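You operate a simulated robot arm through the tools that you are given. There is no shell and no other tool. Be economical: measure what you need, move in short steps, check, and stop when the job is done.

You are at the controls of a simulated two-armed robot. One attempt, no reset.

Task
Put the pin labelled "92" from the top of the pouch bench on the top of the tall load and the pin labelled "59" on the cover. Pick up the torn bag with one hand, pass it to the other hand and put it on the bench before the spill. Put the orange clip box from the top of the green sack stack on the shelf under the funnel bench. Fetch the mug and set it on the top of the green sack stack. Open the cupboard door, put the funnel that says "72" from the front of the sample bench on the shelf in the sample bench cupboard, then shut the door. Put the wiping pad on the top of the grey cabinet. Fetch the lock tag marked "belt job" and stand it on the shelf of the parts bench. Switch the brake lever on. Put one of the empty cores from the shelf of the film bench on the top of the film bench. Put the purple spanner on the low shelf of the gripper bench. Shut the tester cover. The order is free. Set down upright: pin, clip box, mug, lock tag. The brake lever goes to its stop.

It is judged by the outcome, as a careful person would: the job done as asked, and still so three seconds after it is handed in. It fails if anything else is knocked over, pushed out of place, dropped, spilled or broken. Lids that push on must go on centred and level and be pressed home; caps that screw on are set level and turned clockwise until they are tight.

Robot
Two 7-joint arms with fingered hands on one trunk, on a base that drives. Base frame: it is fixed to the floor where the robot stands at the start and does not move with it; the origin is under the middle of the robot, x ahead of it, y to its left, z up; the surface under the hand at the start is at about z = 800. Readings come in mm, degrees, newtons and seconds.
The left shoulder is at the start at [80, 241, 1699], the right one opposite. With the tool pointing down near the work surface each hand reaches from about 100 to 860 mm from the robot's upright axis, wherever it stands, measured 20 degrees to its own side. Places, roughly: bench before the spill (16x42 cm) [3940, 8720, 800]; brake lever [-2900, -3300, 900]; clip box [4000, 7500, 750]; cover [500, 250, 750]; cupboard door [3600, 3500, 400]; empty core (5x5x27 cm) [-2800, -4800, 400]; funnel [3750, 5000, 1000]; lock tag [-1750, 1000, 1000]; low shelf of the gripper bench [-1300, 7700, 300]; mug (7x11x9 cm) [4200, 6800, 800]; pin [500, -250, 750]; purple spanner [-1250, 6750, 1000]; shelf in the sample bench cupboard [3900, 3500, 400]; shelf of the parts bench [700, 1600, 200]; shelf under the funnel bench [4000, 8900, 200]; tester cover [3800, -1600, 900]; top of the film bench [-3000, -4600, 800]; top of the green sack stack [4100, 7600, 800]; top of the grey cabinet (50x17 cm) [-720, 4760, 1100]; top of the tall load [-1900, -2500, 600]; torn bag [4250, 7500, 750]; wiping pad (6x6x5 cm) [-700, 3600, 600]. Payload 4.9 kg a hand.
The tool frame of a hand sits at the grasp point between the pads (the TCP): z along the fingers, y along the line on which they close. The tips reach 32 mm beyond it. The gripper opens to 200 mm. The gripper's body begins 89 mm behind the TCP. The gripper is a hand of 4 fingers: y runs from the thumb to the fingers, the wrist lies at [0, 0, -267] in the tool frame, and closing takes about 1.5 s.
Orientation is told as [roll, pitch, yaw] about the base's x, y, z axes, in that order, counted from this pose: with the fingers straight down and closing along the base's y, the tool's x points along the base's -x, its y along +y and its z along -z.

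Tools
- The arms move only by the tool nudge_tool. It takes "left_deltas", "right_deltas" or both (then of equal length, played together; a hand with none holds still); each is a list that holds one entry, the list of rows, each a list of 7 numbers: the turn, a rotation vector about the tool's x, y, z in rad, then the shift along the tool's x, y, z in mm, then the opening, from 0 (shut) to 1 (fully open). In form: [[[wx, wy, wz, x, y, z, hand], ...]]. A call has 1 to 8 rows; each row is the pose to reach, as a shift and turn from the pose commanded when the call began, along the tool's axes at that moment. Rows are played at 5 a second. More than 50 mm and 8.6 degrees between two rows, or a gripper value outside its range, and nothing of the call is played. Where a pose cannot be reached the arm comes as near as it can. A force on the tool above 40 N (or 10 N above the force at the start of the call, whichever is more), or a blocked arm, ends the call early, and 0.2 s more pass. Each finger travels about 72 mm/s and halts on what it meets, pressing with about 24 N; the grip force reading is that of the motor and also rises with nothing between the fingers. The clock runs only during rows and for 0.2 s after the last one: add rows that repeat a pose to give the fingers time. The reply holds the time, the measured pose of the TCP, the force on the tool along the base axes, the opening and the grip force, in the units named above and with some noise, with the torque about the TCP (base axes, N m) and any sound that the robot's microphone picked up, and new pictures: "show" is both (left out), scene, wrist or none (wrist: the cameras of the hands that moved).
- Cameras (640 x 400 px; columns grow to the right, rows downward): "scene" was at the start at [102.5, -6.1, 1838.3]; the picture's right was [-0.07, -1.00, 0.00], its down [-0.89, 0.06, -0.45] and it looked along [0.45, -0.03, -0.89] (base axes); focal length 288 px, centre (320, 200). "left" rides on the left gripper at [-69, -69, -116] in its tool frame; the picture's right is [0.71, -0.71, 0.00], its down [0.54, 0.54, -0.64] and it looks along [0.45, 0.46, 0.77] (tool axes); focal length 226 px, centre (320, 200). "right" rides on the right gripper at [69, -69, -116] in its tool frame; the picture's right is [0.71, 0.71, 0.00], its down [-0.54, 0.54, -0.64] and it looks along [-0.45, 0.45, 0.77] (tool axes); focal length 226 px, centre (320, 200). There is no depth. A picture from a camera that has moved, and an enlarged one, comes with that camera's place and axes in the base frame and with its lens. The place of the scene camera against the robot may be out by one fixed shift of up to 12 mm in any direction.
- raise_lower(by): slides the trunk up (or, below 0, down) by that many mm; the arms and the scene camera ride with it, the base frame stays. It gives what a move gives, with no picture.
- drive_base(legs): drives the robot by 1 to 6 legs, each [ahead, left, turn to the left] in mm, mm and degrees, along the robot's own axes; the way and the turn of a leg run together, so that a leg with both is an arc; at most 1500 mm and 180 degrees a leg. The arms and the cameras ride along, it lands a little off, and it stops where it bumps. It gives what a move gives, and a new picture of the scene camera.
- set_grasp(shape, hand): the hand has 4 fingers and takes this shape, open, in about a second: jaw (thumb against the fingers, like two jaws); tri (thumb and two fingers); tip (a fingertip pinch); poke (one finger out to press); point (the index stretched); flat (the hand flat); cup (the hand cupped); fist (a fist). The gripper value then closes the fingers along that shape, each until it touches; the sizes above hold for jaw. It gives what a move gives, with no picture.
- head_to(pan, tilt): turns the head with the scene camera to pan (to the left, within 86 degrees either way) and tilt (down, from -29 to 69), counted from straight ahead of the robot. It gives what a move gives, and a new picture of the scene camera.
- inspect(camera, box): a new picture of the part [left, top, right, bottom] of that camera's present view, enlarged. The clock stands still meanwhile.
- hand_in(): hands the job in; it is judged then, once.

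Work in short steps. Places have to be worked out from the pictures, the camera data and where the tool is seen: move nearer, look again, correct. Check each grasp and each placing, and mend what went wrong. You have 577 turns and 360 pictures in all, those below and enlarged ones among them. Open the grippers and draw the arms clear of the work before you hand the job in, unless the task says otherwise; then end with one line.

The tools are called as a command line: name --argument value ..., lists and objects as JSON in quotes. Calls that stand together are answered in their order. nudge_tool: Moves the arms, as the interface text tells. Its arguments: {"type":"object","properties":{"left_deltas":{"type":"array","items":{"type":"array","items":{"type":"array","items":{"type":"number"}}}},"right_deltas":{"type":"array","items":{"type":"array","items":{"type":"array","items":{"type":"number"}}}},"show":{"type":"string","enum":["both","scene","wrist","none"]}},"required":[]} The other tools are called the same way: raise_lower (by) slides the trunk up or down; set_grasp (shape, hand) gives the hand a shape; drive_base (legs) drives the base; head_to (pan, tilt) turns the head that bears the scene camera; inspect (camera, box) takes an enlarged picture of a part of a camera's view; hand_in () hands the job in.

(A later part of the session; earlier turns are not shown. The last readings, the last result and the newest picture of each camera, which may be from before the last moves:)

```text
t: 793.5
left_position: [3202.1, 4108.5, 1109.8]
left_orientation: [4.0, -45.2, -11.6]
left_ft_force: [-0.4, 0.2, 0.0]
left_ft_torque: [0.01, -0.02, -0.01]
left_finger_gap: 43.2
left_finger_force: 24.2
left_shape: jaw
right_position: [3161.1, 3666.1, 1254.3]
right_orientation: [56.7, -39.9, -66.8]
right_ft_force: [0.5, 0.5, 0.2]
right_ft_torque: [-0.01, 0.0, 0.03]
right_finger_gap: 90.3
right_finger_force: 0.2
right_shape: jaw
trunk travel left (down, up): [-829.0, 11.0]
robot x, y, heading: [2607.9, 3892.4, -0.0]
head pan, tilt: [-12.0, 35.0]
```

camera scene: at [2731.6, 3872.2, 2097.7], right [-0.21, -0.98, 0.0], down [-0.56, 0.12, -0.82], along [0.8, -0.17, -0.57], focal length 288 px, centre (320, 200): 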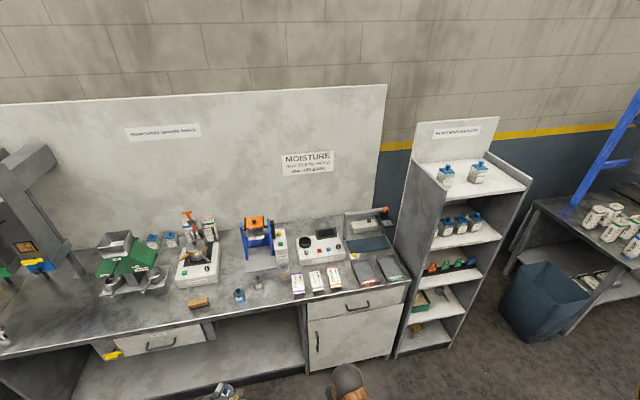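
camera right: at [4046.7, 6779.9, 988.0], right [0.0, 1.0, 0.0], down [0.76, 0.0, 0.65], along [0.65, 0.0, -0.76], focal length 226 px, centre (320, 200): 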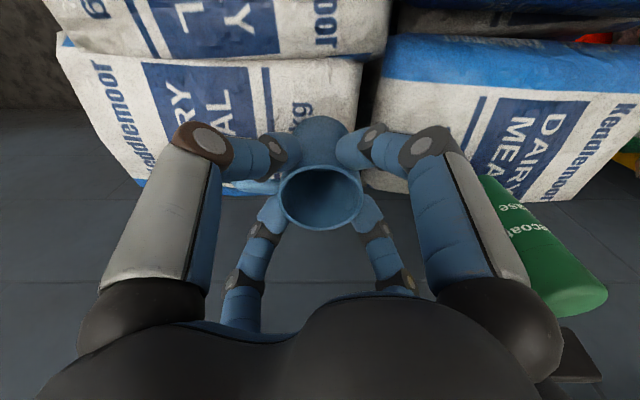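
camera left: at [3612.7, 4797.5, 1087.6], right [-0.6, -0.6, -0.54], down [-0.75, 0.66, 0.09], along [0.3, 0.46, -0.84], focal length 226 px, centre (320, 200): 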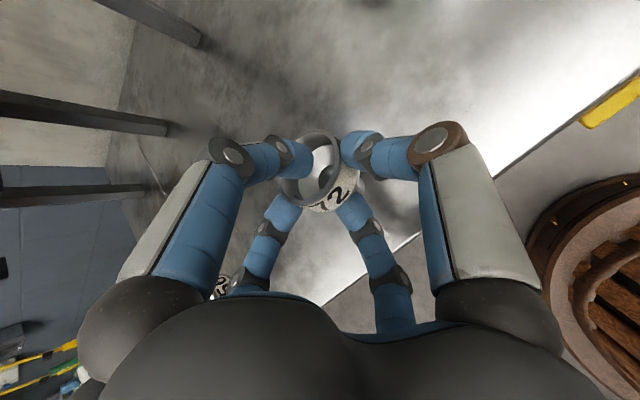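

Both poses are good. I lower the trunk 760 mm and drive closer to the handle.

raise_lower --by -400

raise_lower --by -360

drive_base --legs '[[250, 38, 0]]'

inspect --camera "right" --box '[0, 0, 640, 400]'

```text
t: 797.4
left_position: [3200.7, 4107.8, 710.5]
left_orientation: [4.0, -45.4, -11.6]
left_ft_force: [0.1, 0.5, -0.2]
left_ft_torque: [0.01, -0.01, 0.0]
left_finger_gap: 43.5
left_finger_force: 24.1
left_shape: jaw
right_position: [3162.0, 3664.8, 853.4]
right_orientation: [56.7, -40.1, -66.7]
right_ft_force: [0.5, 1.1, 0.2]
right_ft_torque: [-0.02, -0.02, -0.01]
right_finger_gap: 90.6
right_finger_force: 0.1
right_shape: jaw
trunk travel left (down, up): [-429.0, 411.0]
robot x, y, heading: [2608.6, 3887.6, -0.3]
head pan, tilt: [-12.0, 35.0]
```

```text
t: 800.9
left_position: [3199.4, 4107.6, 350.9]
left_orientation: [4.2, -45.3, -11.6]
left_ft_force: [-0.1, -0.3, -0.1]
left_ft_torque: [-0.01, 0.0, 0.01]
left_finger_gap: 43.1
left_finger_force: 24.1
left_shape: jaw
right_position: [3161.7, 3665.8, 493.9]
right_orientation: [56.8, -40.0, -66.8]
right_ft_force: [-0.7, 0.9, 0.1]
right_ft_torque: [0.0, 0.03, 0.01]
right_finger_gap: 90.5
right_finger_force: 0.0
right_shape: jaw
trunk travel left (down, up): [-69.0, 771.0]
robot x, y, heading: [2606.4, 3892.1, -0.1]
head pan, tilt: [-12.0, 35.0]
```

```text
t: 802.7
left_position: [3451.8, 4145.6, 349.1]
left_orientation: [4.1, -45.1, -11.4]
left_ft_force: [0.1, 0.9, -0.7]
left_ft_torque: [-0.02, 0.02, 0.0]
left_finger_gap: 43.5
left_finger_force: 23.8
left_shape: jaw
right_position: [3413.8, 3702.9, 492.0]
right_orientation: [56.5, -40.0, -66.6]
right_ft_force: [0.2, 0.6, -0.2]
right_ft_torque: [-0.01, 0.02, 0.0]
right_finger_gap: 90.7
right_finger_force: 0.1
right_shape: jaw
trunk travel left (down, up): [-69.0, 771.0]
robot x, y, heading: [2858.4, 3928.1, 0.1]
head pan, tilt: [-12.0, 35.0]
camera scene: at [2984.3, 3907.2, 1337.6], right [-0.21, -0.98, 0.0], down [-0.56, 0.12, -0.82], along [0.8, -0.17, -0.57], focal length 288 px, centre (320, 200)
```

scene: 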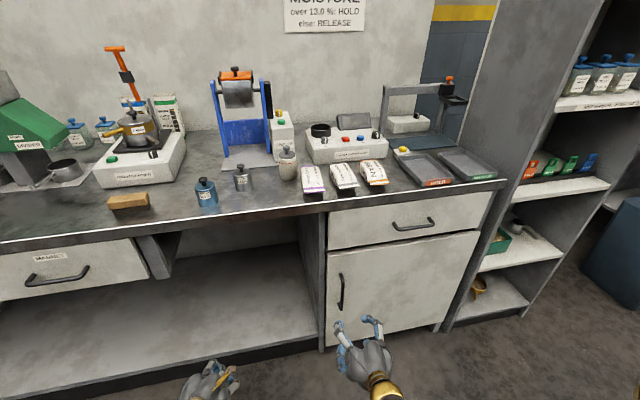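

```text
1.00 times, centred on (320, 200) of right (not enlarged: the box is as wide or as high as the picture)
camera zoom: at [3268.4, 3702.9, 454.3], right [-0.01, 1.0, 0.0], down [-0.26, 0.0, 0.97], along [0.97, 0.01, 0.26], focal length 226 px, centre (320, 200)
```

zoom: 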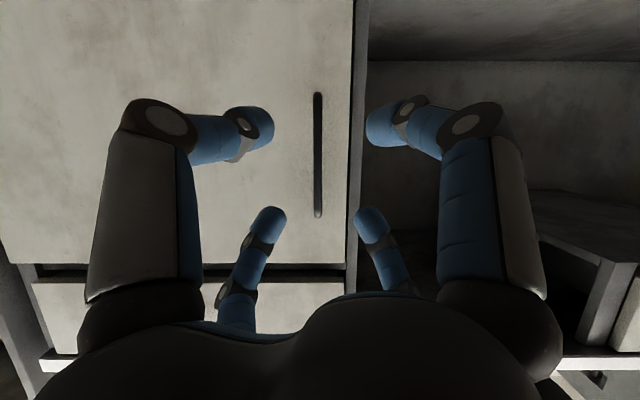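

The handle is vertical right ahead, z 397–565, at x≈3593. I raise 60 mm, advance 163 mm so the fingers straddle it, and close.

raise_lower --by 60

nudge_tool --right_deltas '[[[0, 0, 0, -14, 8, 38, 0.42], [0, 0, 0, -28, 20, 76, 0.4], [0, 0, 0, -41, 32, 113, 0.4], [0, 0, 0, -53, 44, 149, 0.4], [0, 0, 0, -53, 44, 149, 0.28], [0, 0, 0, -53, 44, 149, 0.15], [0, 0, 0, -53, 44, 149, 0.05], [0, 0, 0, -53, 44, 149, 0]]]' --show "wrist"

```text
t: 803.7
left_position: [3452.4, 4145.7, 409.4]
left_orientation: [4.1, -45.3, -11.5]
left_ft_force: [-0.1, -0.4, -0.5]
left_ft_torque: [-0.03, -0.01, -0.02]
left_finger_gap: 43.5
left_finger_force: 24.2
left_shape: jaw
right_position: [3413.4, 3703.1, 552.5]
right_orientation: [56.6, -40.0, -66.7]
right_ft_force: [0.1, 1.0, -0.4]
right_ft_torque: [-0.03, -0.02, 0.01]
right_finger_gap: 90.4
right_finger_force: 0.0
right_shape: jaw
trunk travel left (down, up): [-129.0, 711.0]
robot x, y, heading: [2856.9, 3928.1, -0.0]
head pan, tilt: [-12.0, 35.0]
```

```text
t: 805.5
left_position: [3451.7, 4145.2, 411.8]
left_orientation: [4.1, -45.4, -11.5]
left_ft_force: [-0.8, 0.8, -0.6]
left_ft_torque: [-0.01, 0.04, 0.0]
left_finger_gap: 43.6
left_finger_force: 24.3
left_shape: jaw
right_position: [3574.1, 3698.3, 548.9]
right_orientation: [56.3, -39.8, -66.5]
right_ft_force: [-29.2, 4.3, -4.0]
right_ft_torque: [0.04, 0.6, 0.57]
right_finger_gap: 0.0
right_finger_force: 13.5
right_shape: jaw
trunk travel left (down, up): [-129.0, 711.0]
robot x, y, heading: [2852.0, 3923.9, 0.0]
head pan, tilt: [-12.0, 35.0]
camera right: at [3429.9, 3697.8, 511.7], right [-0.01, 1.0, 0.0], down [-0.26, 0.0, 0.97], along [0.97, 0.01, 0.26], focal length 226 px, centre (320, 200)
```

right: 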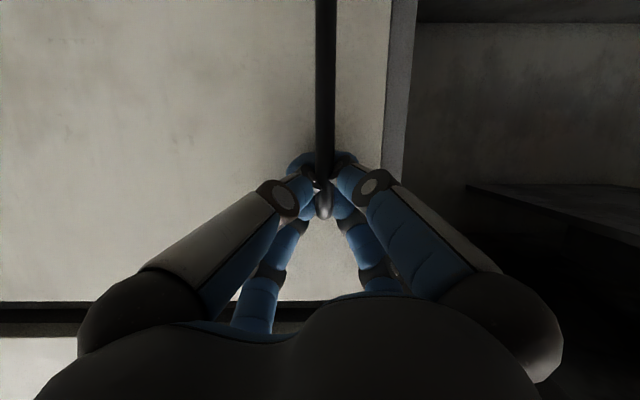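

The fingers hook behind the handle. I pull the door open by driving back along its arc.

drive_base --legs '[[-88, -10, 0], [-88, -33, 0]]'

```text
t: 807.3
left_position: [3273.9, 4103.6, 409.9]
left_orientation: [4.2, -45.3, -11.6]
left_ft_force: [-0.5, -0.1, -0.5]
left_ft_torque: [-0.04, 0.01, 0.03]
left_finger_gap: 43.5
left_finger_force: 24.0
left_shape: jaw
right_position: [3401.1, 3653.1, 550.1]
right_orientation: [56.6, -39.9, -66.9]
right_ft_force: [4.6, -8.9, -11.8]
right_ft_torque: [-0.35, 0.09, 0.52]
right_finger_gap: 0.0
right_finger_force: 24.3
right_shape: jaw
trunk travel left (down, up): [-129.0, 711.0]
robot x, y, heading: [2682.1, 3885.1, 0.1]
head pan, tilt: [-12.0, 35.0]
camera scene: at [2806.7, 3863.2, 1397.7], right [-0.21, -0.98, 0.0], down [-0.56, 0.12, -0.82], along [0.8, -0.17, -0.57], focal length 288 px, centre (320, 200)
```

scene: 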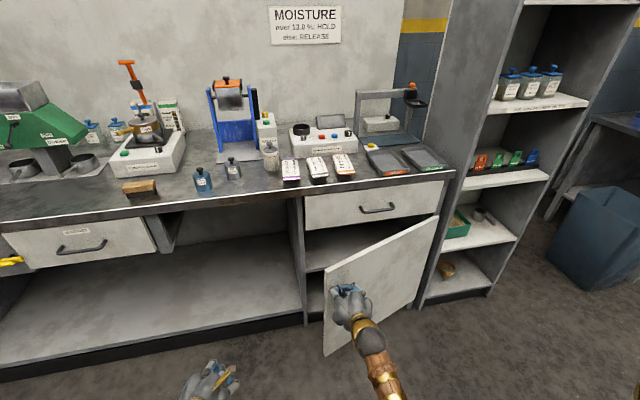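

The door is opening well. I continue along the arc.

drive_base --legs '[[-78, -42, 0], [-72, -58, 0], [-60, -68, 0], [-47, -78, 0]]'

```text
t: 809.6
left_position: [3105.2, 3983.1, 410.5]
left_orientation: [4.3, -45.2, -11.6]
left_ft_force: [0.3, 0.0, -0.3]
left_ft_torque: [0.03, 0.01, 0.02]
left_finger_gap: 43.3
left_finger_force: 24.2
left_shape: jaw
right_position: [3234.1, 3532.5, 552.3]
right_orientation: [57.0, -40.0, -67.0]
right_ft_force: [5.9, -3.1, -11.0]
right_ft_torque: [0.05, -0.63, 1.34]
right_finger_gap: 0.0
right_finger_force: 23.9
right_shape: jaw
trunk travel left (down, up): [-129.0, 711.0]
robot x, y, heading: [2509.5, 3761.5, -0.1]
head pan, tilt: [-12.0, 35.0]
stopped in leg 3: the force on the tool passed its limit at 42 N (the readings are from after the stop); the commanded pose is now the measured one
camera scene: at [2636.6, 3740.0, 1397.6], right [-0.21, -0.98, 0.0], down [-0.56, 0.12, -0.82], along [0.8, -0.17, -0.57], focal length 288 px, centre (320, 200)
```

scene: 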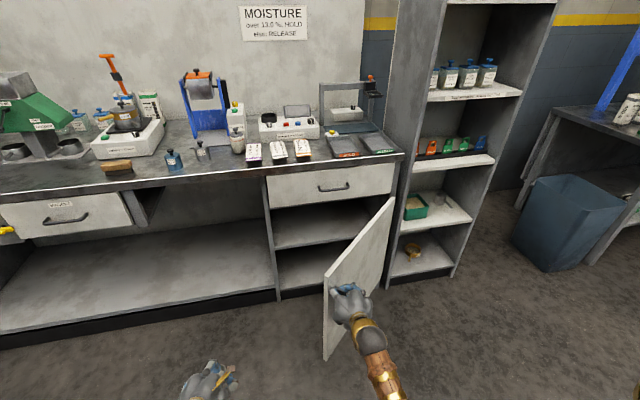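

The door is about 42° open; the hook binds. I open the fingers, back out, go round the door's edge with the closed hand and push it further open from inside.

nudge_tool --right_deltas '[[[0, 0, 0, 0, 0, 0, 0.2], [0, 0, 0, 0, 0, 0, 0.4], [0, 0, 0, 0, 0, 0, 0.5], [0, 0, 0, 0, 0, 0, 0.5]]]' --show "none"

drive_base --legs '[[-140, 0, 0], [0, 160, 0]]'

nudge_tool --right_deltas '[[[0, 0, 0, 0, 0, 0, 0.3], [0, 0, 0, 0, 0, 0, 0.1], [0, 0, 0, 0, 0, 0, 0], [0, 0, 0, 0, 0, 0, 0], [0, 0, 0, 0, 0, 0, 0]]]' --show "none"

drive_base --legs '[[240, 0, 0], [0, -330, 0]]'

```text
t: 810.6
left_position: [3105.6, 3983.8, 410.8]
left_orientation: [4.2, -45.2, -11.4]
left_ft_force: [0.1, 0.8, -0.6]
left_ft_torque: [0.0, 0.01, -0.01]
left_finger_gap: 43.7
left_finger_force: 24.4
left_shape: jaw
right_position: [3234.5, 3532.9, 557.8]
right_orientation: [57.4, -40.2, -67.5]
right_ft_force: [0.6, 0.7, -0.2]
right_ft_torque: [-0.01, 0.01, 0.0]
right_finger_gap: 99.7
right_finger_force: 0.0
right_shape: jaw
trunk travel left (down, up): [-129.0, 711.0]
robot x, y, heading: [2514.2, 3763.4, -0.2]
head pan, tilt: [-12.0, 35.0]
```

```text
t: 813.0
left_position: [2963.6, 4142.9, 410.0]
left_orientation: [4.1, -45.3, -11.3]
left_ft_force: [0.2, 0.6, -0.7]
left_ft_torque: [-0.03, 0.05, 0.0]
left_finger_gap: 43.6
left_finger_force: 24.2
left_shape: jaw
right_position: [3092.4, 3692.6, 555.3]
right_orientation: [57.0, -40.2, -67.2]
right_ft_force: [1.2, 0.1, 0.3]
right_ft_torque: [0.02, 0.02, -0.05]
right_finger_gap: 99.7
right_finger_force: 0.1
right_shape: jaw
trunk travel left (down, up): [-129.0, 711.0]
robot x, y, heading: [2369.8, 3926.0, 0.1]
head pan, tilt: [-12.0, 35.0]
camera scene: at [2496.1, 3904.0, 1397.7], right [-0.21, -0.98, 0.0], down [-0.56, 0.12, -0.82], along [0.8, -0.17, -0.57], focal length 288 px, centre (320, 200)
```

scene: 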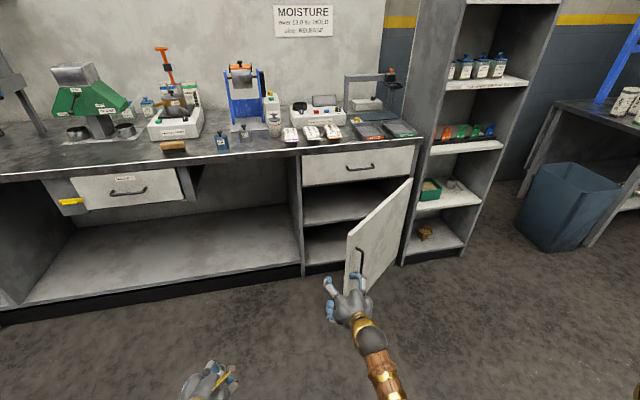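

```text
t: 814.2
left_position: [2963.8, 4142.2, 411.1]
left_orientation: [4.1, -45.3, -11.4]
left_ft_force: [-0.5, -0.6, -0.9]
left_ft_torque: [-0.01, 0.01, -0.01]
left_finger_gap: 43.6
left_finger_force: 23.8
left_shape: jaw
right_position: [3093.9, 3692.2, 555.2]
right_orientation: [57.0, -40.2, -67.1]
right_ft_force: [0.9, -0.4, 0.1]
right_ft_torque: [0.02, 0.0, 0.01]
right_finger_gap: 0.0
right_finger_force: 24.4
right_shape: jaw
trunk travel left (down, up): [-129.0, 711.0]
robot x, y, heading: [2371.2, 3923.2, -0.1]
head pan, tilt: [-12.0, 35.0]
```

```text
t: 816.5
left_position: [3203.6, 4117.6, 411.1]
left_orientation: [4.2, -45.3, -11.3]
left_ft_force: [-0.1, 0.5, 0.7]
left_ft_torque: [0.0, 0.0, -0.01]
left_finger_gap: 43.7
left_finger_force: 23.6
left_shape: jaw
right_position: [3333.0, 3675.3, 554.3]
right_orientation: [57.1, -40.1, -66.2]
right_ft_force: [-0.6, -0.8, -0.9]
right_ft_torque: [0.02, 0.0, 0.02]
right_finger_gap: 0.2
right_finger_force: 23.8
right_shape: jaw
trunk travel left (down, up): [-129.0, 711.0]
robot x, y, heading: [2614.2, 3897.5, 0.1]
head pan, tilt: [-12.0, 35.0]
stopped in leg 2: the force on the tool passed its limit at 65 N (the readings are from after the stop); the commanded pose is now the measured one
camera scene: at [2736.3, 3874.9, 1397.7], right [-0.2, -0.98, 0.0], down [-0.56, 0.12, -0.82], along [0.8, -0.17, -0.57], focal length 288 px, centre (320, 200)
```

scene: 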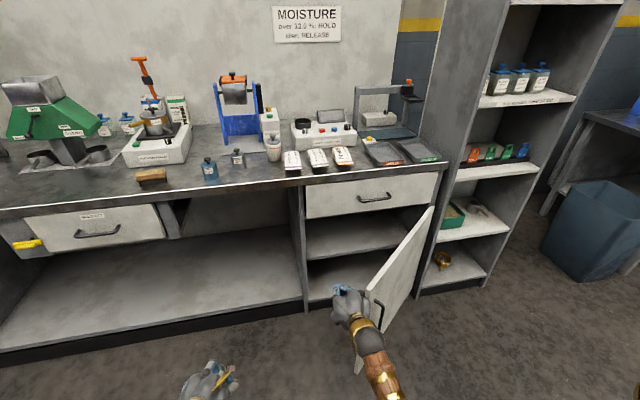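

The hand meets the door's edge; the push was a bit brisk. I push on in shorter strokes.

drive_base --legs '[[0, -60, 0], [0, -60, 0], [0, -60, 0], [0, -60, 0]]'

```text
t: 817.3
left_position: [3203.0, 4104.0, 410.8]
left_orientation: [4.1, -45.5, -11.1]
left_ft_force: [0.4, -0.5, -0.9]
left_ft_torque: [0.01, 0.04, 0.02]
left_finger_gap: 43.4
left_finger_force: 23.8
left_shape: jaw
right_position: [3331.8, 3673.1, 555.5]
right_orientation: [57.3, -39.9, -65.1]
right_ft_force: [-8.4, 9.6, 1.6]
right_ft_torque: [-0.6, -0.31, -1.24]
right_finger_gap: 0.2
right_finger_force: 24.3
right_shape: jaw
trunk travel left (down, up): [-129.0, 711.0]
robot x, y, heading: [2613.7, 3881.1, 0.2]
head pan, tilt: [-12.0, 35.0]
stopped in leg 1: the force on the tool passed its limit at 67 N (the readings are from after the stop); the commanded pose is now the measured one
camera scene: at [2734.9, 3858.3, 1397.8], right [-0.2, -0.98, 0.0], down [-0.56, 0.12, -0.82], along [0.8, -0.17, -0.57], focal length 288 px, centre (320, 200)
```

scene: 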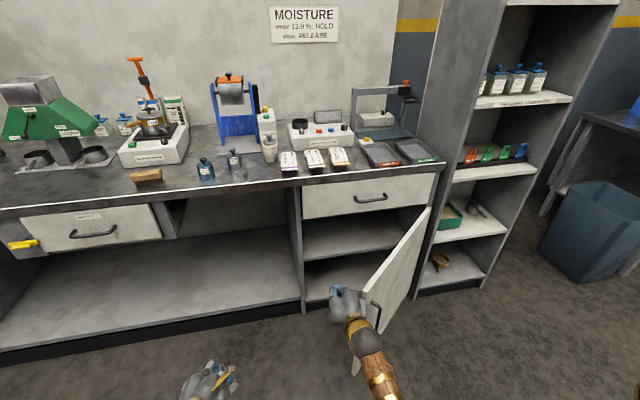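

The knuckles jam on the door's edge. I move off 30 mm, go 150 mm further in so the hand's straight side bears on it, and push again.

drive_base --legs '[[0, 40, 0], [150, 0, 0], [0, -110, 0], [0, -80, 0]]'

```text
t: 819.9
left_position: [3352.5, 4065.9, 410.5]
left_orientation: [4.2, -45.3, -11.2]
left_ft_force: [1.6, 0.1, -0.6]
left_ft_torque: [0.03, 0.02, 0.02]
left_finger_gap: 43.6
left_finger_force: 23.9
left_shape: jaw
right_position: [3477.3, 3650.5, 552.1]
right_orientation: [56.7, -39.6, -63.4]
right_ft_force: [-0.3, -1.4, -0.1]
right_ft_torque: [0.04, 0.01, 0.03]
right_finger_gap: 0.0
right_finger_force: 24.4
right_shape: jaw
trunk travel left (down, up): [-129.0, 711.0]
robot x, y, heading: [2759.6, 3843.4, 0.3]
head pan, tilt: [-12.0, 35.0]
stopped in leg 3: the robot was blocked; the commanded pose is now the measured one
camera scene: at [2885.4, 3820.5, 1397.6], right [-0.2, -0.98, 0.0], down [-0.56, 0.12, -0.82], along [0.8, -0.16, -0.57], focal length 288 px, centre (320, 200)
```

scene: 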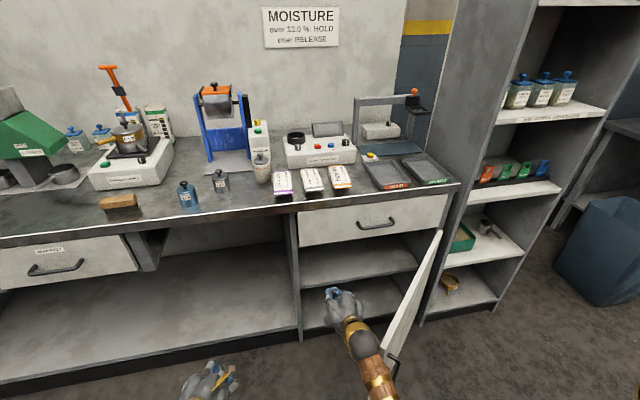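

The door is now about 65° open. I push it a little further with the forearm.

drive_base --legs '[[0, -60, 0], [0, -60, 0]]'

```text
t: 821.4
left_position: [3354.2, 3946.2, 410.3]
left_orientation: [4.2, -45.2, -11.1]
left_ft_force: [0.6, 0.0, -0.8]
left_ft_torque: [0.02, 0.02, 0.03]
left_finger_gap: 43.4
left_finger_force: 23.8
left_shape: jaw
right_position: [3479.2, 3532.9, 550.0]
right_orientation: [56.8, -39.6, -63.3]
right_ft_force: [-0.4, 0.0, 0.5]
right_ft_torque: [-0.02, -0.02, 0.02]
right_finger_gap: 0.0
right_finger_force: 24.0
right_shape: jaw
trunk travel left (down, up): [-129.0, 711.0]
robot x, y, heading: [2766.2, 3720.9, 0.5]
head pan, tilt: [-12.0, 35.0]
camera scene: at [2887.7, 3700.2, 1397.7], right [-0.2, -0.98, 0.0], down [-0.56, 0.12, -0.82], along [0.8, -0.16, -0.57], focal length 288 px, centre (320, 200)
```

scene: 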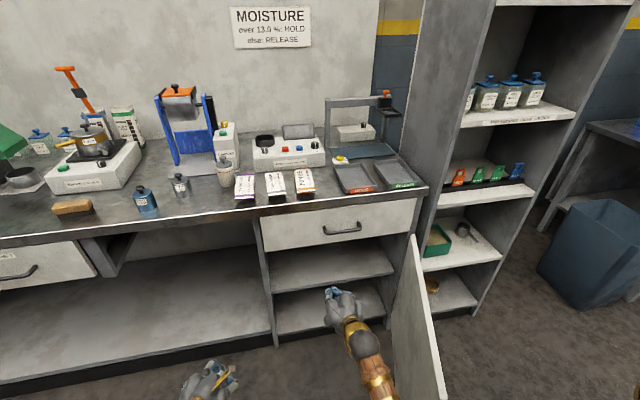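

The door stands nearly square open. I back out, fold the right hand aside, and bring the left hand with the funnel to the middle.

drive_base --legs '[[-320, 0, -0.5]]'

nudge_tool --right_deltas '[[[0, 0, 0, -8, -27, -30, 0], [0, 0, 0, -15, -55, -61, 0], [0, 0, 0, -23, -82, -91, 0], [0, 0, 0, -31, -110, -122, 0], [0, 0, 0, -38, -137, -152, 0], [0, 0, 0, -46, -165, -183, 0]]]' --left_deltas '[[[0, 0, 0, -12, -38, -4, 0.1], [0, 0, 0, -23, -75, -7, 0.1], [0, 0, 0, -35, -113, -11, 0.1], [0, 0, 0, -47, -151, -14, 0.1], [0, 0, 0, -58, -188, -18, 0.1], [0, 0, 0, -70, -226, -21, 0.1]]]' --show "none"

```text
t: 823.6
left_position: [3038.0, 3940.7, 410.8]
left_orientation: [4.2, -45.3, -11.5]
left_ft_force: [0.0, 0.4, 0.5]
left_ft_torque: [0.02, 0.01, -0.01]
left_finger_gap: 43.6
left_finger_force: 23.9
left_shape: jaw
right_position: [3159.9, 3525.0, 551.3]
right_orientation: [56.8, -39.7, -63.9]
right_ft_force: [0.2, -0.9, 0.4]
right_ft_torque: [0.01, 0.02, 0.01]
right_finger_gap: 0.0
right_finger_force: 24.3
right_shape: jaw
trunk travel left (down, up): [-129.0, 711.0]
robot x, y, heading: [2442.3, 3721.0, 0.2]
head pan, tilt: [-12.0, 35.0]
camera scene: at [2568.7, 3700.0, 1397.8], right [-0.21, -0.98, 0.0], down [-0.56, 0.12, -0.82], along [0.8, -0.17, -0.57], focal length 288 px, centre (320, 200)
```

scene: 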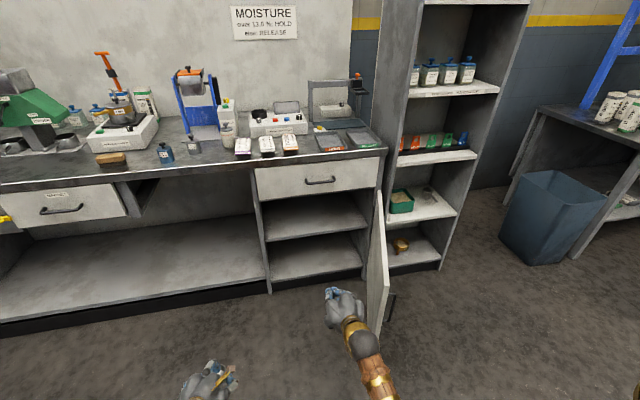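

```text
t: 825.0
left_position: [3036.4, 3709.5, 462.8]
left_orientation: [4.2, -45.3, -11.5]
left_ft_force: [-0.6, -0.1, 0.1]
left_ft_torque: [-0.02, 0.01, 0.02]
left_finger_gap: 43.4
left_finger_force: 24.2
left_shape: jaw
right_position: [2968.5, 3364.6, 550.2]
right_orientation: [56.9, -39.7, -63.9]
right_ft_force: [-0.3, 0.9, 1.2]
right_ft_torque: [-0.02, 0.02, 0.04]
right_finger_gap: 0.0
right_finger_force: 23.6
right_shape: jaw
trunk travel left (down, up): [-129.0, 711.0]
robot x, y, heading: [2442.3, 3721.3, 0.1]
head pan, tilt: [-12.0, 35.0]
```

The left is centred. I draw the right hand further back so it stays clear of the door and cupboard.

nudge_tool --right_deltas '[[[0, 0, 0, 11, -10, -33, 0], [0, 0, 0, 22, -21, -67, 0], [0, 0, 0, 33, -32, -100, 0], [0, 0, 0, 44, -42, -134, 0], [0, 0, 0, 55, -53, -167, 0], [0, 0, 0, 66, -64, -201, 0]]]' --show "none"

raise_lower --by 45

drive_base --legs '[[400, -130, 0]]'

inspect --camera "left" --box '[0, 0, 640, 400]'

```text
t: 826.4
left_position: [3037.6, 3710.5, 465.2]
left_orientation: [4.2, -45.3, -11.5]
left_ft_force: [-0.1, 0.0, -0.1]
left_ft_torque: [-0.01, -0.04, -0.03]
left_finger_gap: 43.3
left_finger_force: 24.0
left_shape: jaw
right_position: [2748.1, 3354.7, 553.5]
right_orientation: [56.8, -39.7, -63.9]
right_ft_force: [-0.3, 0.3, 0.5]
right_ft_torque: [-0.03, 0.05, -0.02]
right_finger_gap: 0.1
right_finger_force: 23.7
right_shape: jaw
trunk travel left (down, up): [-129.0, 711.0]
robot x, y, heading: [2446.8, 3717.9, -0.0]
head pan, tilt: [-12.0, 35.0]
```

```text
t: 827.2
left_position: [3037.3, 3709.8, 509.4]
left_orientation: [4.2, -45.2, -11.5]
left_ft_force: [-0.5, 0.1, 0.2]
left_ft_torque: [-0.01, -0.01, -0.03]
left_finger_gap: 43.5
left_finger_force: 24.4
left_shape: jaw
right_position: [2747.6, 3354.1, 599.1]
right_orientation: [56.7, -39.7, -63.9]
right_ft_force: [-0.5, -0.3, 0.3]
right_ft_torque: [0.04, 0.02, 0.0]
right_finger_gap: 0.0
right_finger_force: 23.7
right_shape: jaw
trunk travel left (down, up): [-174.0, 666.0]
robot x, y, heading: [2445.2, 3718.1, 0.3]
head pan, tilt: [-12.0, 35.0]
```

```text
t: 829.8
left_position: [3435.8, 3578.1, 508.4]
left_orientation: [4.3, -45.2, -11.6]
left_ft_force: [-0.2, -0.3, -0.4]
left_ft_torque: [-0.02, -0.01, -0.01]
left_finger_gap: 43.5
left_finger_force: 23.9
left_shape: jaw
right_position: [3144.5, 3223.2, 597.9]
right_orientation: [56.7, -39.6, -63.9]
right_ft_force: [0.0, 0.7, -0.7]
right_ft_torque: [0.01, -0.01, -0.01]
right_finger_gap: 0.0
right_finger_force: 23.8
right_shape: jaw
trunk travel left (down, up): [-174.0, 666.0]
robot x, y, heading: [2840.0, 3591.7, -0.3]
head pan, tilt: [-12.0, 35.0]
camera scene: at [2967.6, 3569.0, 1442.6], right [-0.21, -0.98, 0.0], down [-0.56, 0.12, -0.82], along [0.8, -0.17, -0.57], focal length 288 px, centre (320, 200)
```

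scene: 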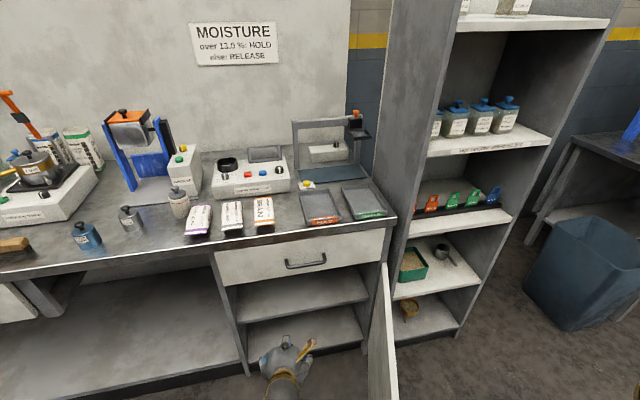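

```text
1.00 times, centred on (320, 200) of left (not enlarged: the box is as wide or as high as the picture)
camera zoom: at [3391.1, 3510.0, 635.5], right [-0.59, -0.6, -0.54], down [-0.75, 0.66, 0.1], along [0.3, 0.46, -0.84], focal length 226 px, centre (320, 200)
```

zoom: 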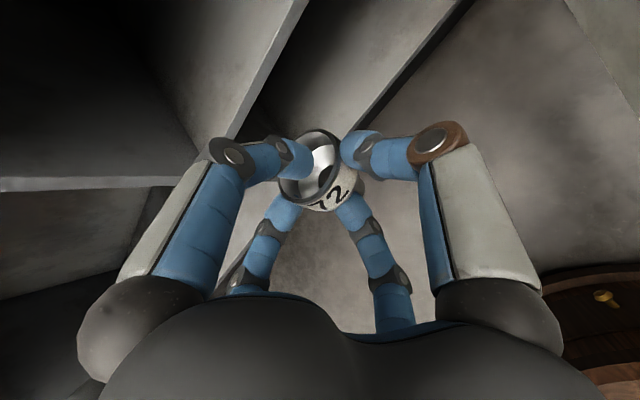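

The shelf top is nearer z≈445, so I raise 45 mm, then drive 240 mm in and lower onto it.

raise_lower --by 48

drive_base --legs '[[240, 0, 0]]'

inspect --camera "left" --box '[160, 60, 480, 300]'

```text
t: 830.7
left_position: [3435.0, 3578.4, 556.6]
left_orientation: [4.2, -45.1, -11.6]
left_ft_force: [0.5, -0.5, -1.8]
left_ft_torque: [-0.04, 0.03, -0.02]
left_finger_gap: 43.3
left_finger_force: 23.9
left_shape: jaw
right_position: [3144.5, 3221.7, 644.0]
right_orientation: [56.8, -39.7, -63.9]
right_ft_force: [-0.3, 0.6, -0.5]
right_ft_torque: [0.0, -0.03, 0.02]
right_finger_gap: 0.0
right_finger_force: 23.1
right_shape: jaw
trunk travel left (down, up): [-222.0, 618.0]
robot x, y, heading: [2842.0, 3588.6, 0.0]
head pan, tilt: [-12.0, 35.0]
```

```text
t: 831.7
left_position: [3476.1, 3575.1, 555.9]
left_orientation: [4.2, -45.2, -12.3]
left_ft_force: [1.3, 0.2, -0.7]
left_ft_torque: [0.01, 0.01, -0.01]
left_finger_gap: 43.6
left_finger_force: 24.2
left_shape: jaw
right_position: [3181.1, 3222.0, 646.2]
right_orientation: [56.7, -39.8, -64.7]
right_ft_force: [0.2, -0.6, 0.2]
right_ft_torque: [-0.03, 0.02, -0.03]
right_finger_gap: 0.0
right_finger_force: 24.5
right_shape: jaw
trunk travel left (down, up): [-222.0, 618.0]
robot x, y, heading: [2877.8, 3593.3, -0.9]
head pan, tilt: [-12.0, 35.0]
stopped in leg 1: the robot was blocked; the commanded pose is now the measured one
camera scene: at [3008.3, 3571.8, 1490.4], right [-0.22, -0.97, 0.0], down [-0.56, 0.13, -0.82], along [0.8, -0.18, -0.57], focal length 288 px, centre (320, 200)
```

scene: 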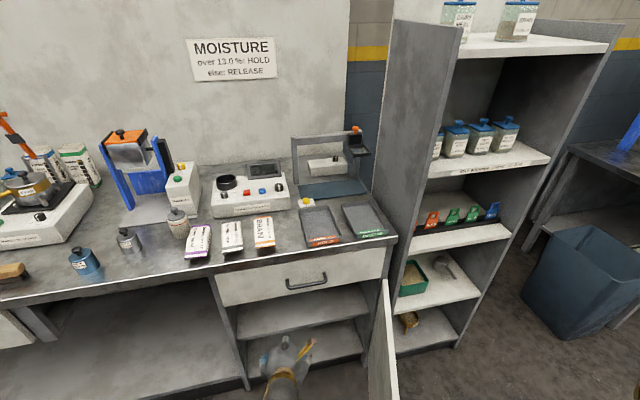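

```text
1.67 times, centred on (320, 180) of left
camera zoom: at [3430.8, 3507.1, 683.2], right [-0.6, -0.59, -0.54], down [-0.74, 0.67, 0.1], along [0.3, 0.46, -0.84], focal length 377 px, centre (320, 233)
```

zoom: 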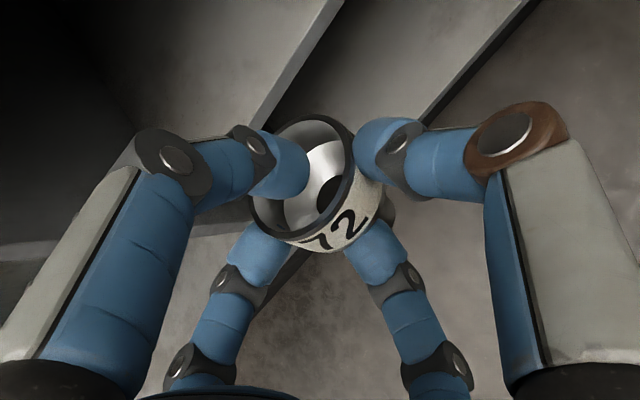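

The right hand is bearing on the open door. I raise it over the door's top and inward, then drive on in.

nudge_tool --right_deltas '[[[0, 0, 0, -14, 28, -14, 0], [0, 0, 0, -29, 57, -28, 0], [0, 0, 0, -43, 86, -42, 0], [0, 0, 0, -58, 114, -56, 0], [0, 0, 0, -72, 143, -70, 0], [0, 0, 0, -86, 171, -83, 0]]]' --show "none"

drive_base --legs '[[195, 10, 0.9]]'

```text
t: 833.1
left_position: [3475.7, 3574.3, 557.8]
left_orientation: [4.2, -45.3, -12.2]
left_ft_force: [0.3, 0.3, -1.0]
left_ft_torque: [0.0, 0.0, -0.01]
left_finger_gap: 43.2
left_finger_force: 24.4
left_shape: jaw
right_position: [3178.8, 3260.5, 780.4]
right_orientation: [56.9, -39.7, -64.7]
right_ft_force: [-0.1, -0.1, -0.2]
right_ft_torque: [-0.01, -0.04, 0.02]
right_finger_gap: 0.0
right_finger_force: 24.5
right_shape: jaw
right hand out of reach, approached as far as the arm can: row 1, 2, 5, 6
trunk travel left (down, up): [-222.0, 618.0]
robot x, y, heading: [2878.9, 3591.4, -0.9]
head pan, tilt: [-12.0, 35.0]
```

```text
t: 833.9
left_position: [3476.6, 3573.1, 556.6]
left_orientation: [4.2, -45.3, -12.6]
left_ft_force: [0.0, -0.7, 0.3]
left_ft_torque: [-0.02, 0.07, 0.01]
left_finger_gap: 43.7
left_finger_force: 23.4
left_shape: jaw
right_position: [3178.0, 3260.4, 780.4]
right_orientation: [56.9, -39.8, -65.1]
right_ft_force: [0.5, -0.1, -0.2]
right_ft_torque: [-0.01, 0.02, 0.01]
right_finger_gap: 0.0
right_finger_force: 24.2
right_shape: jaw
trunk travel left (down, up): [-222.0, 618.0]
robot x, y, heading: [2882.3, 3591.1, -1.2]
head pan, tilt: [-12.0, 35.0]
stopped in leg 1: the robot was blocked; the commanded pose is now the measured one
camera scene: at [3008.1, 3572.6, 1490.7], right [-0.23, -0.97, 0.0], down [-0.56, 0.13, -0.82], along [0.8, -0.19, -0.57], focal length 288 px, centre (320, 200)
```

scene: 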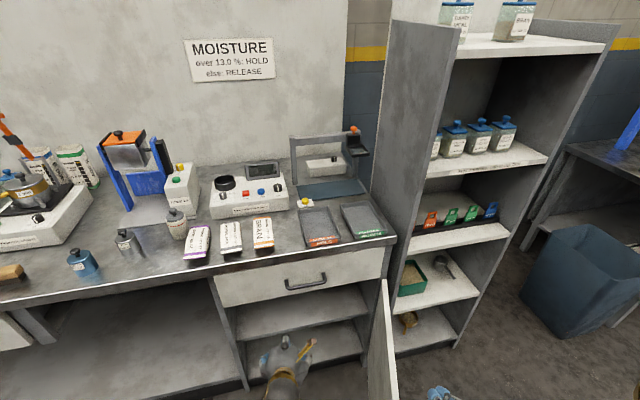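

The base touches the door's end. I shift the robot 75 mm left while moving the left hand 60 mm right, then go forward.

nudge_tool --left_deltas '[[[0, 0, 0, -4, -30, 2, 0.1], [0, 0, 0, -8, -60, 4, 0.1]]]' --show "none"

drive_base --legs '[[-20, 80, 1.2], [210, 0, 0]]'

```text
t: 834.5
left_position: [3477.1, 3511.2, 556.1]
left_orientation: [4.1, -45.2, -12.6]
left_ft_force: [-0.8, -0.5, -1.1]
left_ft_torque: [-0.01, 0.02, 0.06]
left_finger_gap: 43.8
left_finger_force: 24.4
left_shape: jaw
right_position: [3178.3, 3259.8, 781.1]
right_orientation: [56.9, -39.8, -65.0]
right_ft_force: [0.1, 0.1, 0.0]
right_ft_torque: [0.01, 0.02, -0.01]
right_finger_gap: 0.1
right_finger_force: 24.5
right_shape: jaw
trunk travel left (down, up): [-222.0, 618.0]
robot x, y, heading: [2879.9, 3592.4, -1.2]
head pan, tilt: [-12.0, 35.0]
```

```text
t: 836.8
left_position: [3638.5, 3596.0, 547.7]
left_orientation: [4.2, -44.0, -12.5]
left_ft_force: [-4.0, 0.2, -1.8]
left_ft_torque: [0.02, -0.58, -0.31]
left_finger_gap: 43.0
left_finger_force: 23.8
left_shape: jaw
right_position: [3361.1, 3346.7, 781.2]
right_orientation: [56.9, -39.8, -63.8]
right_ft_force: [0.1, -0.8, 0.5]
right_ft_torque: [-0.03, 0.02, -0.01]
right_finger_gap: 0.0
right_finger_force: 23.7
right_shape: jaw
trunk travel left (down, up): [-222.0, 618.0]
robot x, y, heading: [3057.0, 3677.0, -0.0]
head pan, tilt: [-12.0, 35.0]
stopped in leg 2: the force on the tool passed its limit at 207 N (the readings are from after the stop); the commanded pose is now the measured one
camera scene: at [3183.9, 3655.6, 1490.8], right [-0.21, -0.98, 0.0], down [-0.56, 0.12, -0.82], along [0.8, -0.17, -0.57], focal length 288 px, centre (320, 200)
```

scene: 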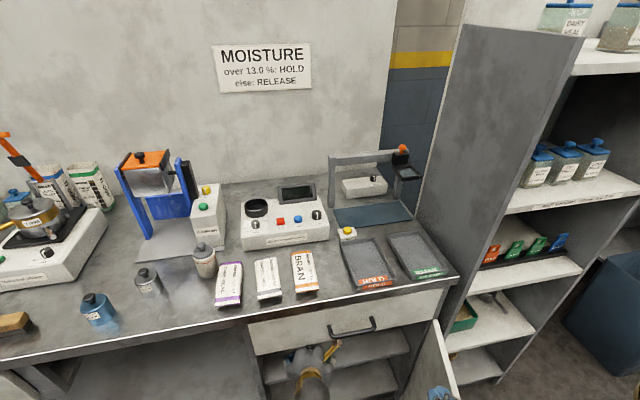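

The top of the hand struck the drawer front. I ease back 10 mm, lower 28 mm, and move forward gently.

drive_base --legs '[[-12, 0, 0]]'

raise_lower --by -28

nudge_tool --left_deltas '[[[0, 0, 0, -7, 0, 7, 0.1], [0, 0, 0, -14, 0, 14, 0.1], [0, 0, 0, -21, 0, 21, 0.1], [0, 0, 0, -28, 0, 28, 0.1]]]' --show "wrist"

```text
t: 837.5
left_position: [3627.7, 3595.6, 548.0]
left_orientation: [4.3, -44.1, -12.4]
left_ft_force: [-0.6, -0.2, -0.8]
left_ft_torque: [-0.03, 0.01, 0.0]
left_finger_gap: 43.1
left_finger_force: 23.8
left_shape: jaw
right_position: [3350.3, 3346.7, 781.1]
right_orientation: [56.9, -39.8, -63.8]
right_ft_force: [0.1, -0.2, 0.6]
right_ft_torque: [0.01, 0.02, -0.04]
right_finger_gap: 0.2
right_finger_force: 23.9
right_shape: jaw
trunk travel left (down, up): [-222.0, 618.0]
robot x, y, heading: [3045.5, 3675.9, 0.0]
head pan, tilt: [-12.0, 35.0]
camera scene: at [3172.7, 3654.9, 1490.7], right [-0.21, -0.98, 0.0], down [-0.56, 0.12, -0.82], along [0.8, -0.17, -0.57], focal length 288 px, centre (320, 200)
```

scene: 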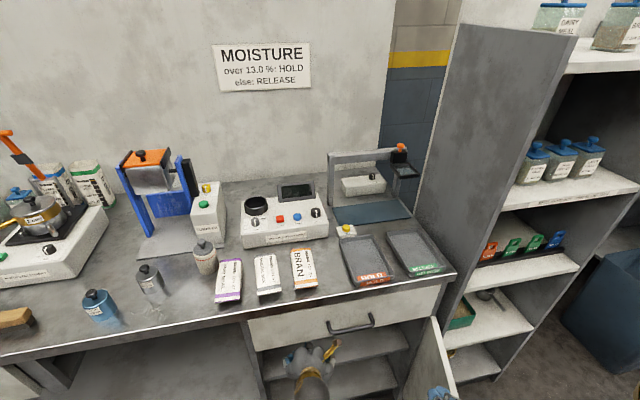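

```text
t: 838.2
left_position: [3627.3, 3595.5, 520.0]
left_orientation: [4.4, -44.2, -12.3]
left_ft_force: [-0.3, 0.0, -1.1]
left_ft_torque: [0.01, 0.01, 0.01]
left_finger_gap: 43.1
left_finger_force: 24.5
left_shape: jaw
right_position: [3349.1, 3346.4, 753.5]
right_orientation: [57.0, -39.8, -63.8]
right_ft_force: [0.7, 0.4, -0.5]
right_ft_torque: [-0.01, 0.01, 0.02]
right_finger_gap: 0.0
right_finger_force: 24.4
right_shape: jaw
trunk travel left (down, up): [-194.0, 646.0]
robot x, y, heading: [3045.7, 3676.3, 0.3]
head pan, tilt: [-12.0, 35.0]
```

```text
t: 839.2
left_position: [3664.9, 3588.1, 519.2]
left_orientation: [4.4, -43.9, -12.5]
left_ft_force: [-9.9, 4.5, -3.7]
left_ft_torque: [-0.4, -1.61, -0.92]
left_finger_gap: 43.1
left_finger_force: 24.4
left_shape: jaw
right_position: [3349.8, 3348.1, 752.5]
right_orientation: [57.0, -39.8, -63.9]
right_ft_force: [-0.4, 0.5, -0.1]
right_ft_torque: [-0.01, -0.01, 0.0]
right_finger_gap: 0.0
right_finger_force: 24.3
right_shape: jaw
trunk travel left (down, up): [-194.0, 646.0]
robot x, y, heading: [3048.4, 3676.2, -0.2]
head pan, tilt: [-12.0, 35.0]
camera left: at [3621.6, 3520.0, 646.7], right [-0.61, -0.59, -0.53], down [-0.74, 0.67, 0.11], along [0.29, 0.46, -0.84], focal length 226 px, centre (320, 200)
```

left: 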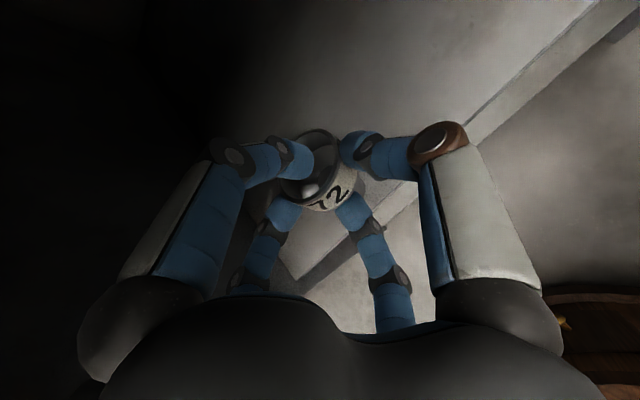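

The funnel is over the shelf, inside its edge. I lower in small steps to contact.

raise_lower --by -8

raise_lower --by -6

raise_lower --by -6

```text
t: 839.8
left_position: [3667.2, 3588.7, 511.0]
left_orientation: [4.4, -44.1, -12.5]
left_ft_force: [-0.9, -0.7, -0.3]
left_ft_torque: [-0.02, 0.01, -0.03]
left_finger_gap: 43.4
left_finger_force: 23.5
left_shape: jaw
right_position: [3350.1, 3347.1, 745.7]
right_orientation: [57.0, -39.8, -63.8]
right_ft_force: [-0.3, -0.6, 0.1]
right_ft_torque: [-0.02, 0.0, 0.02]
right_finger_gap: 0.1
right_finger_force: 24.2
right_shape: jaw
trunk travel left (down, up): [-186.0, 654.0]
robot x, y, heading: [3047.7, 3674.5, -0.0]
head pan, tilt: [-12.0, 35.0]
```

```text
t: 840.4
left_position: [3666.2, 3588.9, 505.2]
left_orientation: [4.4, -44.0, -12.4]
left_ft_force: [-0.6, 1.1, -0.9]
left_ft_torque: [0.01, 0.03, 0.02]
left_finger_gap: 43.2
left_finger_force: 24.0
left_shape: jaw
right_position: [3349.3, 3347.1, 739.6]
right_orientation: [57.1, -39.8, -63.8]
right_ft_force: [-0.2, -0.7, -0.4]
right_ft_torque: [0.01, -0.03, 0.0]
right_finger_gap: 0.1
right_finger_force: 23.8
right_shape: jaw
trunk travel left (down, up): [-180.0, 660.0]
robot x, y, heading: [3046.2, 3677.8, -0.1]
head pan, tilt: [-12.0, 35.0]
```

```text
t: 840.9
left_position: [3666.5, 3589.2, 501.1]
left_orientation: [4.3, -44.2, -12.5]
left_ft_force: [-0.8, 0.0, 8.6]
left_ft_torque: [-0.04, -0.05, -0.03]
left_finger_gap: 43.2
left_finger_force: 24.6
left_shape: jaw
right_position: [3350.0, 3347.8, 732.8]
right_orientation: [57.0, -39.8, -63.9]
right_ft_force: [-0.1, 0.8, -0.1]
right_ft_torque: [0.0, -0.02, -0.01]
right_finger_gap: 0.2
right_finger_force: 24.5
right_shape: jaw
trunk travel left (down, up): [-174.0, 666.0]
robot x, y, heading: [3046.4, 3672.7, -0.1]
head pan, tilt: [-12.0, 35.0]
```

The funnel stands on the shelf (9 N). I open wide while rising about 12 mm, so the rear finger clears the rim, then back straight out.

nudge_tool --left_deltas '[[[0, 0, 0, 0, 0, 0, 0.28], [0, 0, 0, -3, 0, -3, 0.38], [0, 0, 0, -6, 0, -6, 0.48], [0, 0, 0, -9, 0, -9, 0.58], [0, 0, 0, -10, 0, -10, 0.64], [0, 0, 0, -10, 0, -10, 0.64]]]' --show "wrist"

```text
t: 842.3
left_position: [3666.6, 3588.1, 513.3]
left_orientation: [4.3, -44.2, -12.4]
left_ft_force: [-0.3, 0.3, 1.3]
left_ft_torque: [0.03, 0.01, -0.03]
left_finger_gap: 127.3
left_finger_force: 0.0
left_shape: jaw
right_position: [3349.3, 3346.6, 732.0]
right_orientation: [57.0, -39.8, -63.8]
right_ft_force: [0.9, 0.2, -0.6]
right_ft_torque: [-0.01, -0.02, 0.02]
right_finger_gap: 0.3
right_finger_force: 23.7
right_shape: jaw
trunk travel left (down, up): [-174.0, 666.0]
robot x, y, heading: [3048.7, 3676.5, 0.1]
head pan, tilt: [-12.0, 35.0]
camera left: at [3623.2, 3519.8, 641.3], right [-0.61, -0.59, -0.53], down [-0.74, 0.67, 0.11], along [0.29, 0.46, -0.84], focal length 226 px, centre (320, 200)
```

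left: 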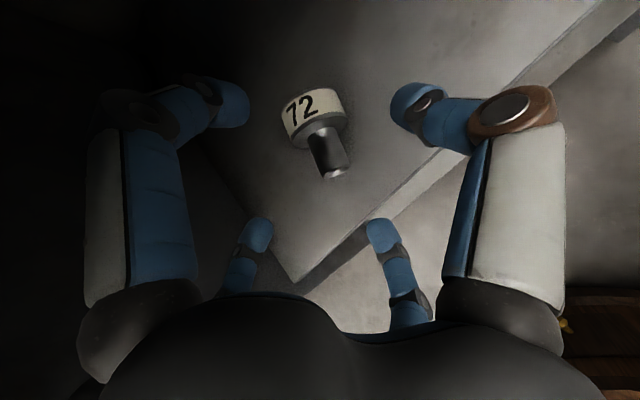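

The funnel tipped onto its side on release but lies safely on the shelf, inside the edge. I back straight out.

drive_base --legs '[[-330, 0, 0]]'

inspect --camera "scene" --box '[200, 220, 440, 370]'

```text
t: 844.5
left_position: [3335.8, 3588.3, 514.1]
left_orientation: [4.3, -44.0, -12.4]
left_ft_force: [-0.6, -0.5, 0.4]
left_ft_torque: [-0.03, 0.01, 0.0]
left_finger_gap: 127.3
left_finger_force: 0.0
left_shape: jaw
right_position: [3020.5, 3347.3, 732.9]
right_orientation: [57.0, -39.8, -63.9]
right_ft_force: [-0.1, -0.3, -0.6]
right_ft_torque: [0.01, -0.01, -0.02]
right_finger_gap: 0.0
right_finger_force: 23.9
right_shape: jaw
trunk travel left (down, up): [-174.0, 666.0]
robot x, y, heading: [2714.5, 3677.2, 0.0]
head pan, tilt: [-12.0, 35.0]
camera scene: at [2841.8, 3654.9, 1442.8], right [-0.21, -0.98, 0.0], down [-0.56, 0.12, -0.82], along [0.8, -0.17, -0.57], focal length 288 px, centre (320, 200)
```

scene: 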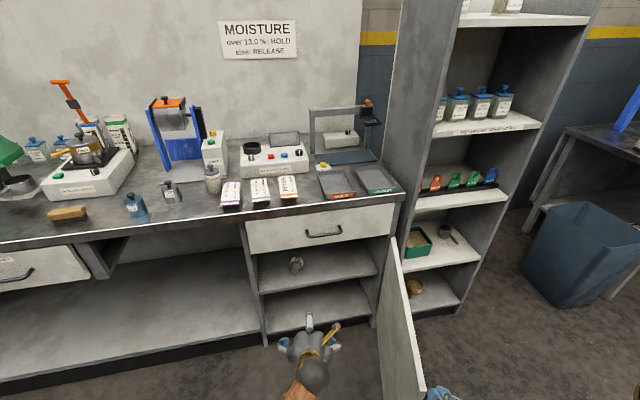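

```text
2.67 times, centred on (320, 295) of scene
camera zoom: at [2841.8, 3654.9, 1442.8], right [-0.21, -0.98, 0.0], down [-0.56, 0.12, -0.82], along [0.8, -0.17, -0.57], focal length 767 px, centre (320, -53)
```

zoom: 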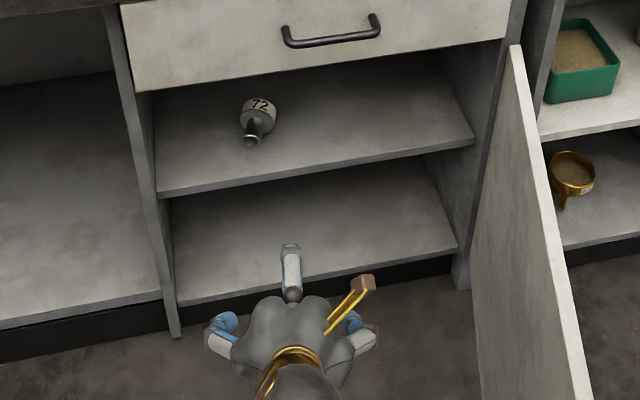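

The funnel is on the cupboard shelf. To shut the door I take the closed left hand round the door's end to its outer side.

nudge_tool --left_deltas '[[[0, 0, 0, 0, 0, 0, 0.4], [0, 0, 0, 0, 0, 0, 0.2], [0, 0, 0, 0, 0, 0, 0], [0, 0, 0, 0, 0, 0, 0], [0, 0, 0, 0, 0, 0, 0]]]' --show "none"

drive_base --legs '[[-400, 0, 0], [0, -535, 0], [290, 0, 0], [0, 60, 0], [0, 80, 0], [0, 80, 0]]'

```text
t: 845.7
left_position: [3337.0, 3588.3, 513.0]
left_orientation: [4.2, -44.1, -12.4]
left_ft_force: [0.9, -0.2, -0.7]
left_ft_torque: [0.02, 0.02, 0.02]
left_finger_gap: 0.0
left_finger_force: 7.9
left_shape: jaw
right_position: [3020.6, 3347.6, 733.0]
right_orientation: [57.0, -39.8, -63.7]
right_ft_force: [0.5, -0.4, -0.3]
right_ft_torque: [0.01, -0.01, -0.02]
right_finger_gap: 0.0
right_finger_force: 24.9
right_shape: jaw
trunk travel left (down, up): [-174.0, 666.0]
robot x, y, heading: [2717.7, 3677.4, -0.1]
head pan, tilt: [-12.0, 35.0]
```

```text
t: 847.8
left_position: [3030.2, 3590.8, 513.4]
left_orientation: [4.3, -44.0, -12.6]
left_ft_force: [0.0, -0.4, -0.3]
left_ft_torque: [-0.01, -0.01, 0.01]
left_finger_gap: 0.3
left_finger_force: 24.5
left_shape: jaw
right_position: [2714.9, 3352.0, 733.8]
right_orientation: [57.0, -39.7, -63.9]
right_ft_force: [0.1, 0.1, 0.0]
right_ft_torque: [0.01, -0.02, -0.01]
right_finger_gap: 0.0
right_finger_force: 24.0
right_shape: jaw
trunk travel left (down, up): [-174.0, 666.0]
robot x, y, heading: [2412.0, 3678.0, -0.0]
head pan, tilt: [-12.0, 35.0]
stopped in leg 1: the robot was blocked; the commanded pose is now the measured one
camera scene: at [2537.6, 3659.1, 1442.8], right [-0.21, -0.98, 0.0], down [-0.56, 0.12, -0.82], along [0.8, -0.17, -0.57], focal length 288 px, centre (320, 200)
```

scene: 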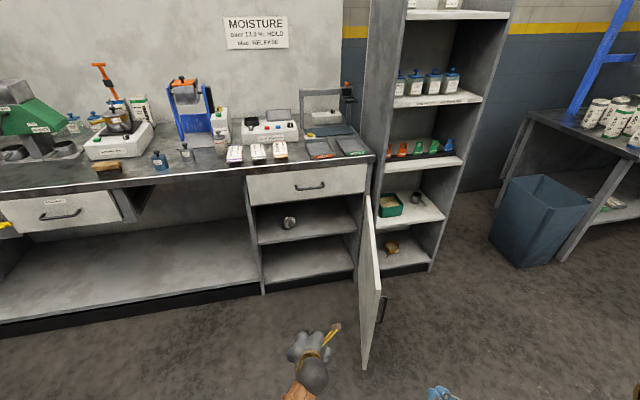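

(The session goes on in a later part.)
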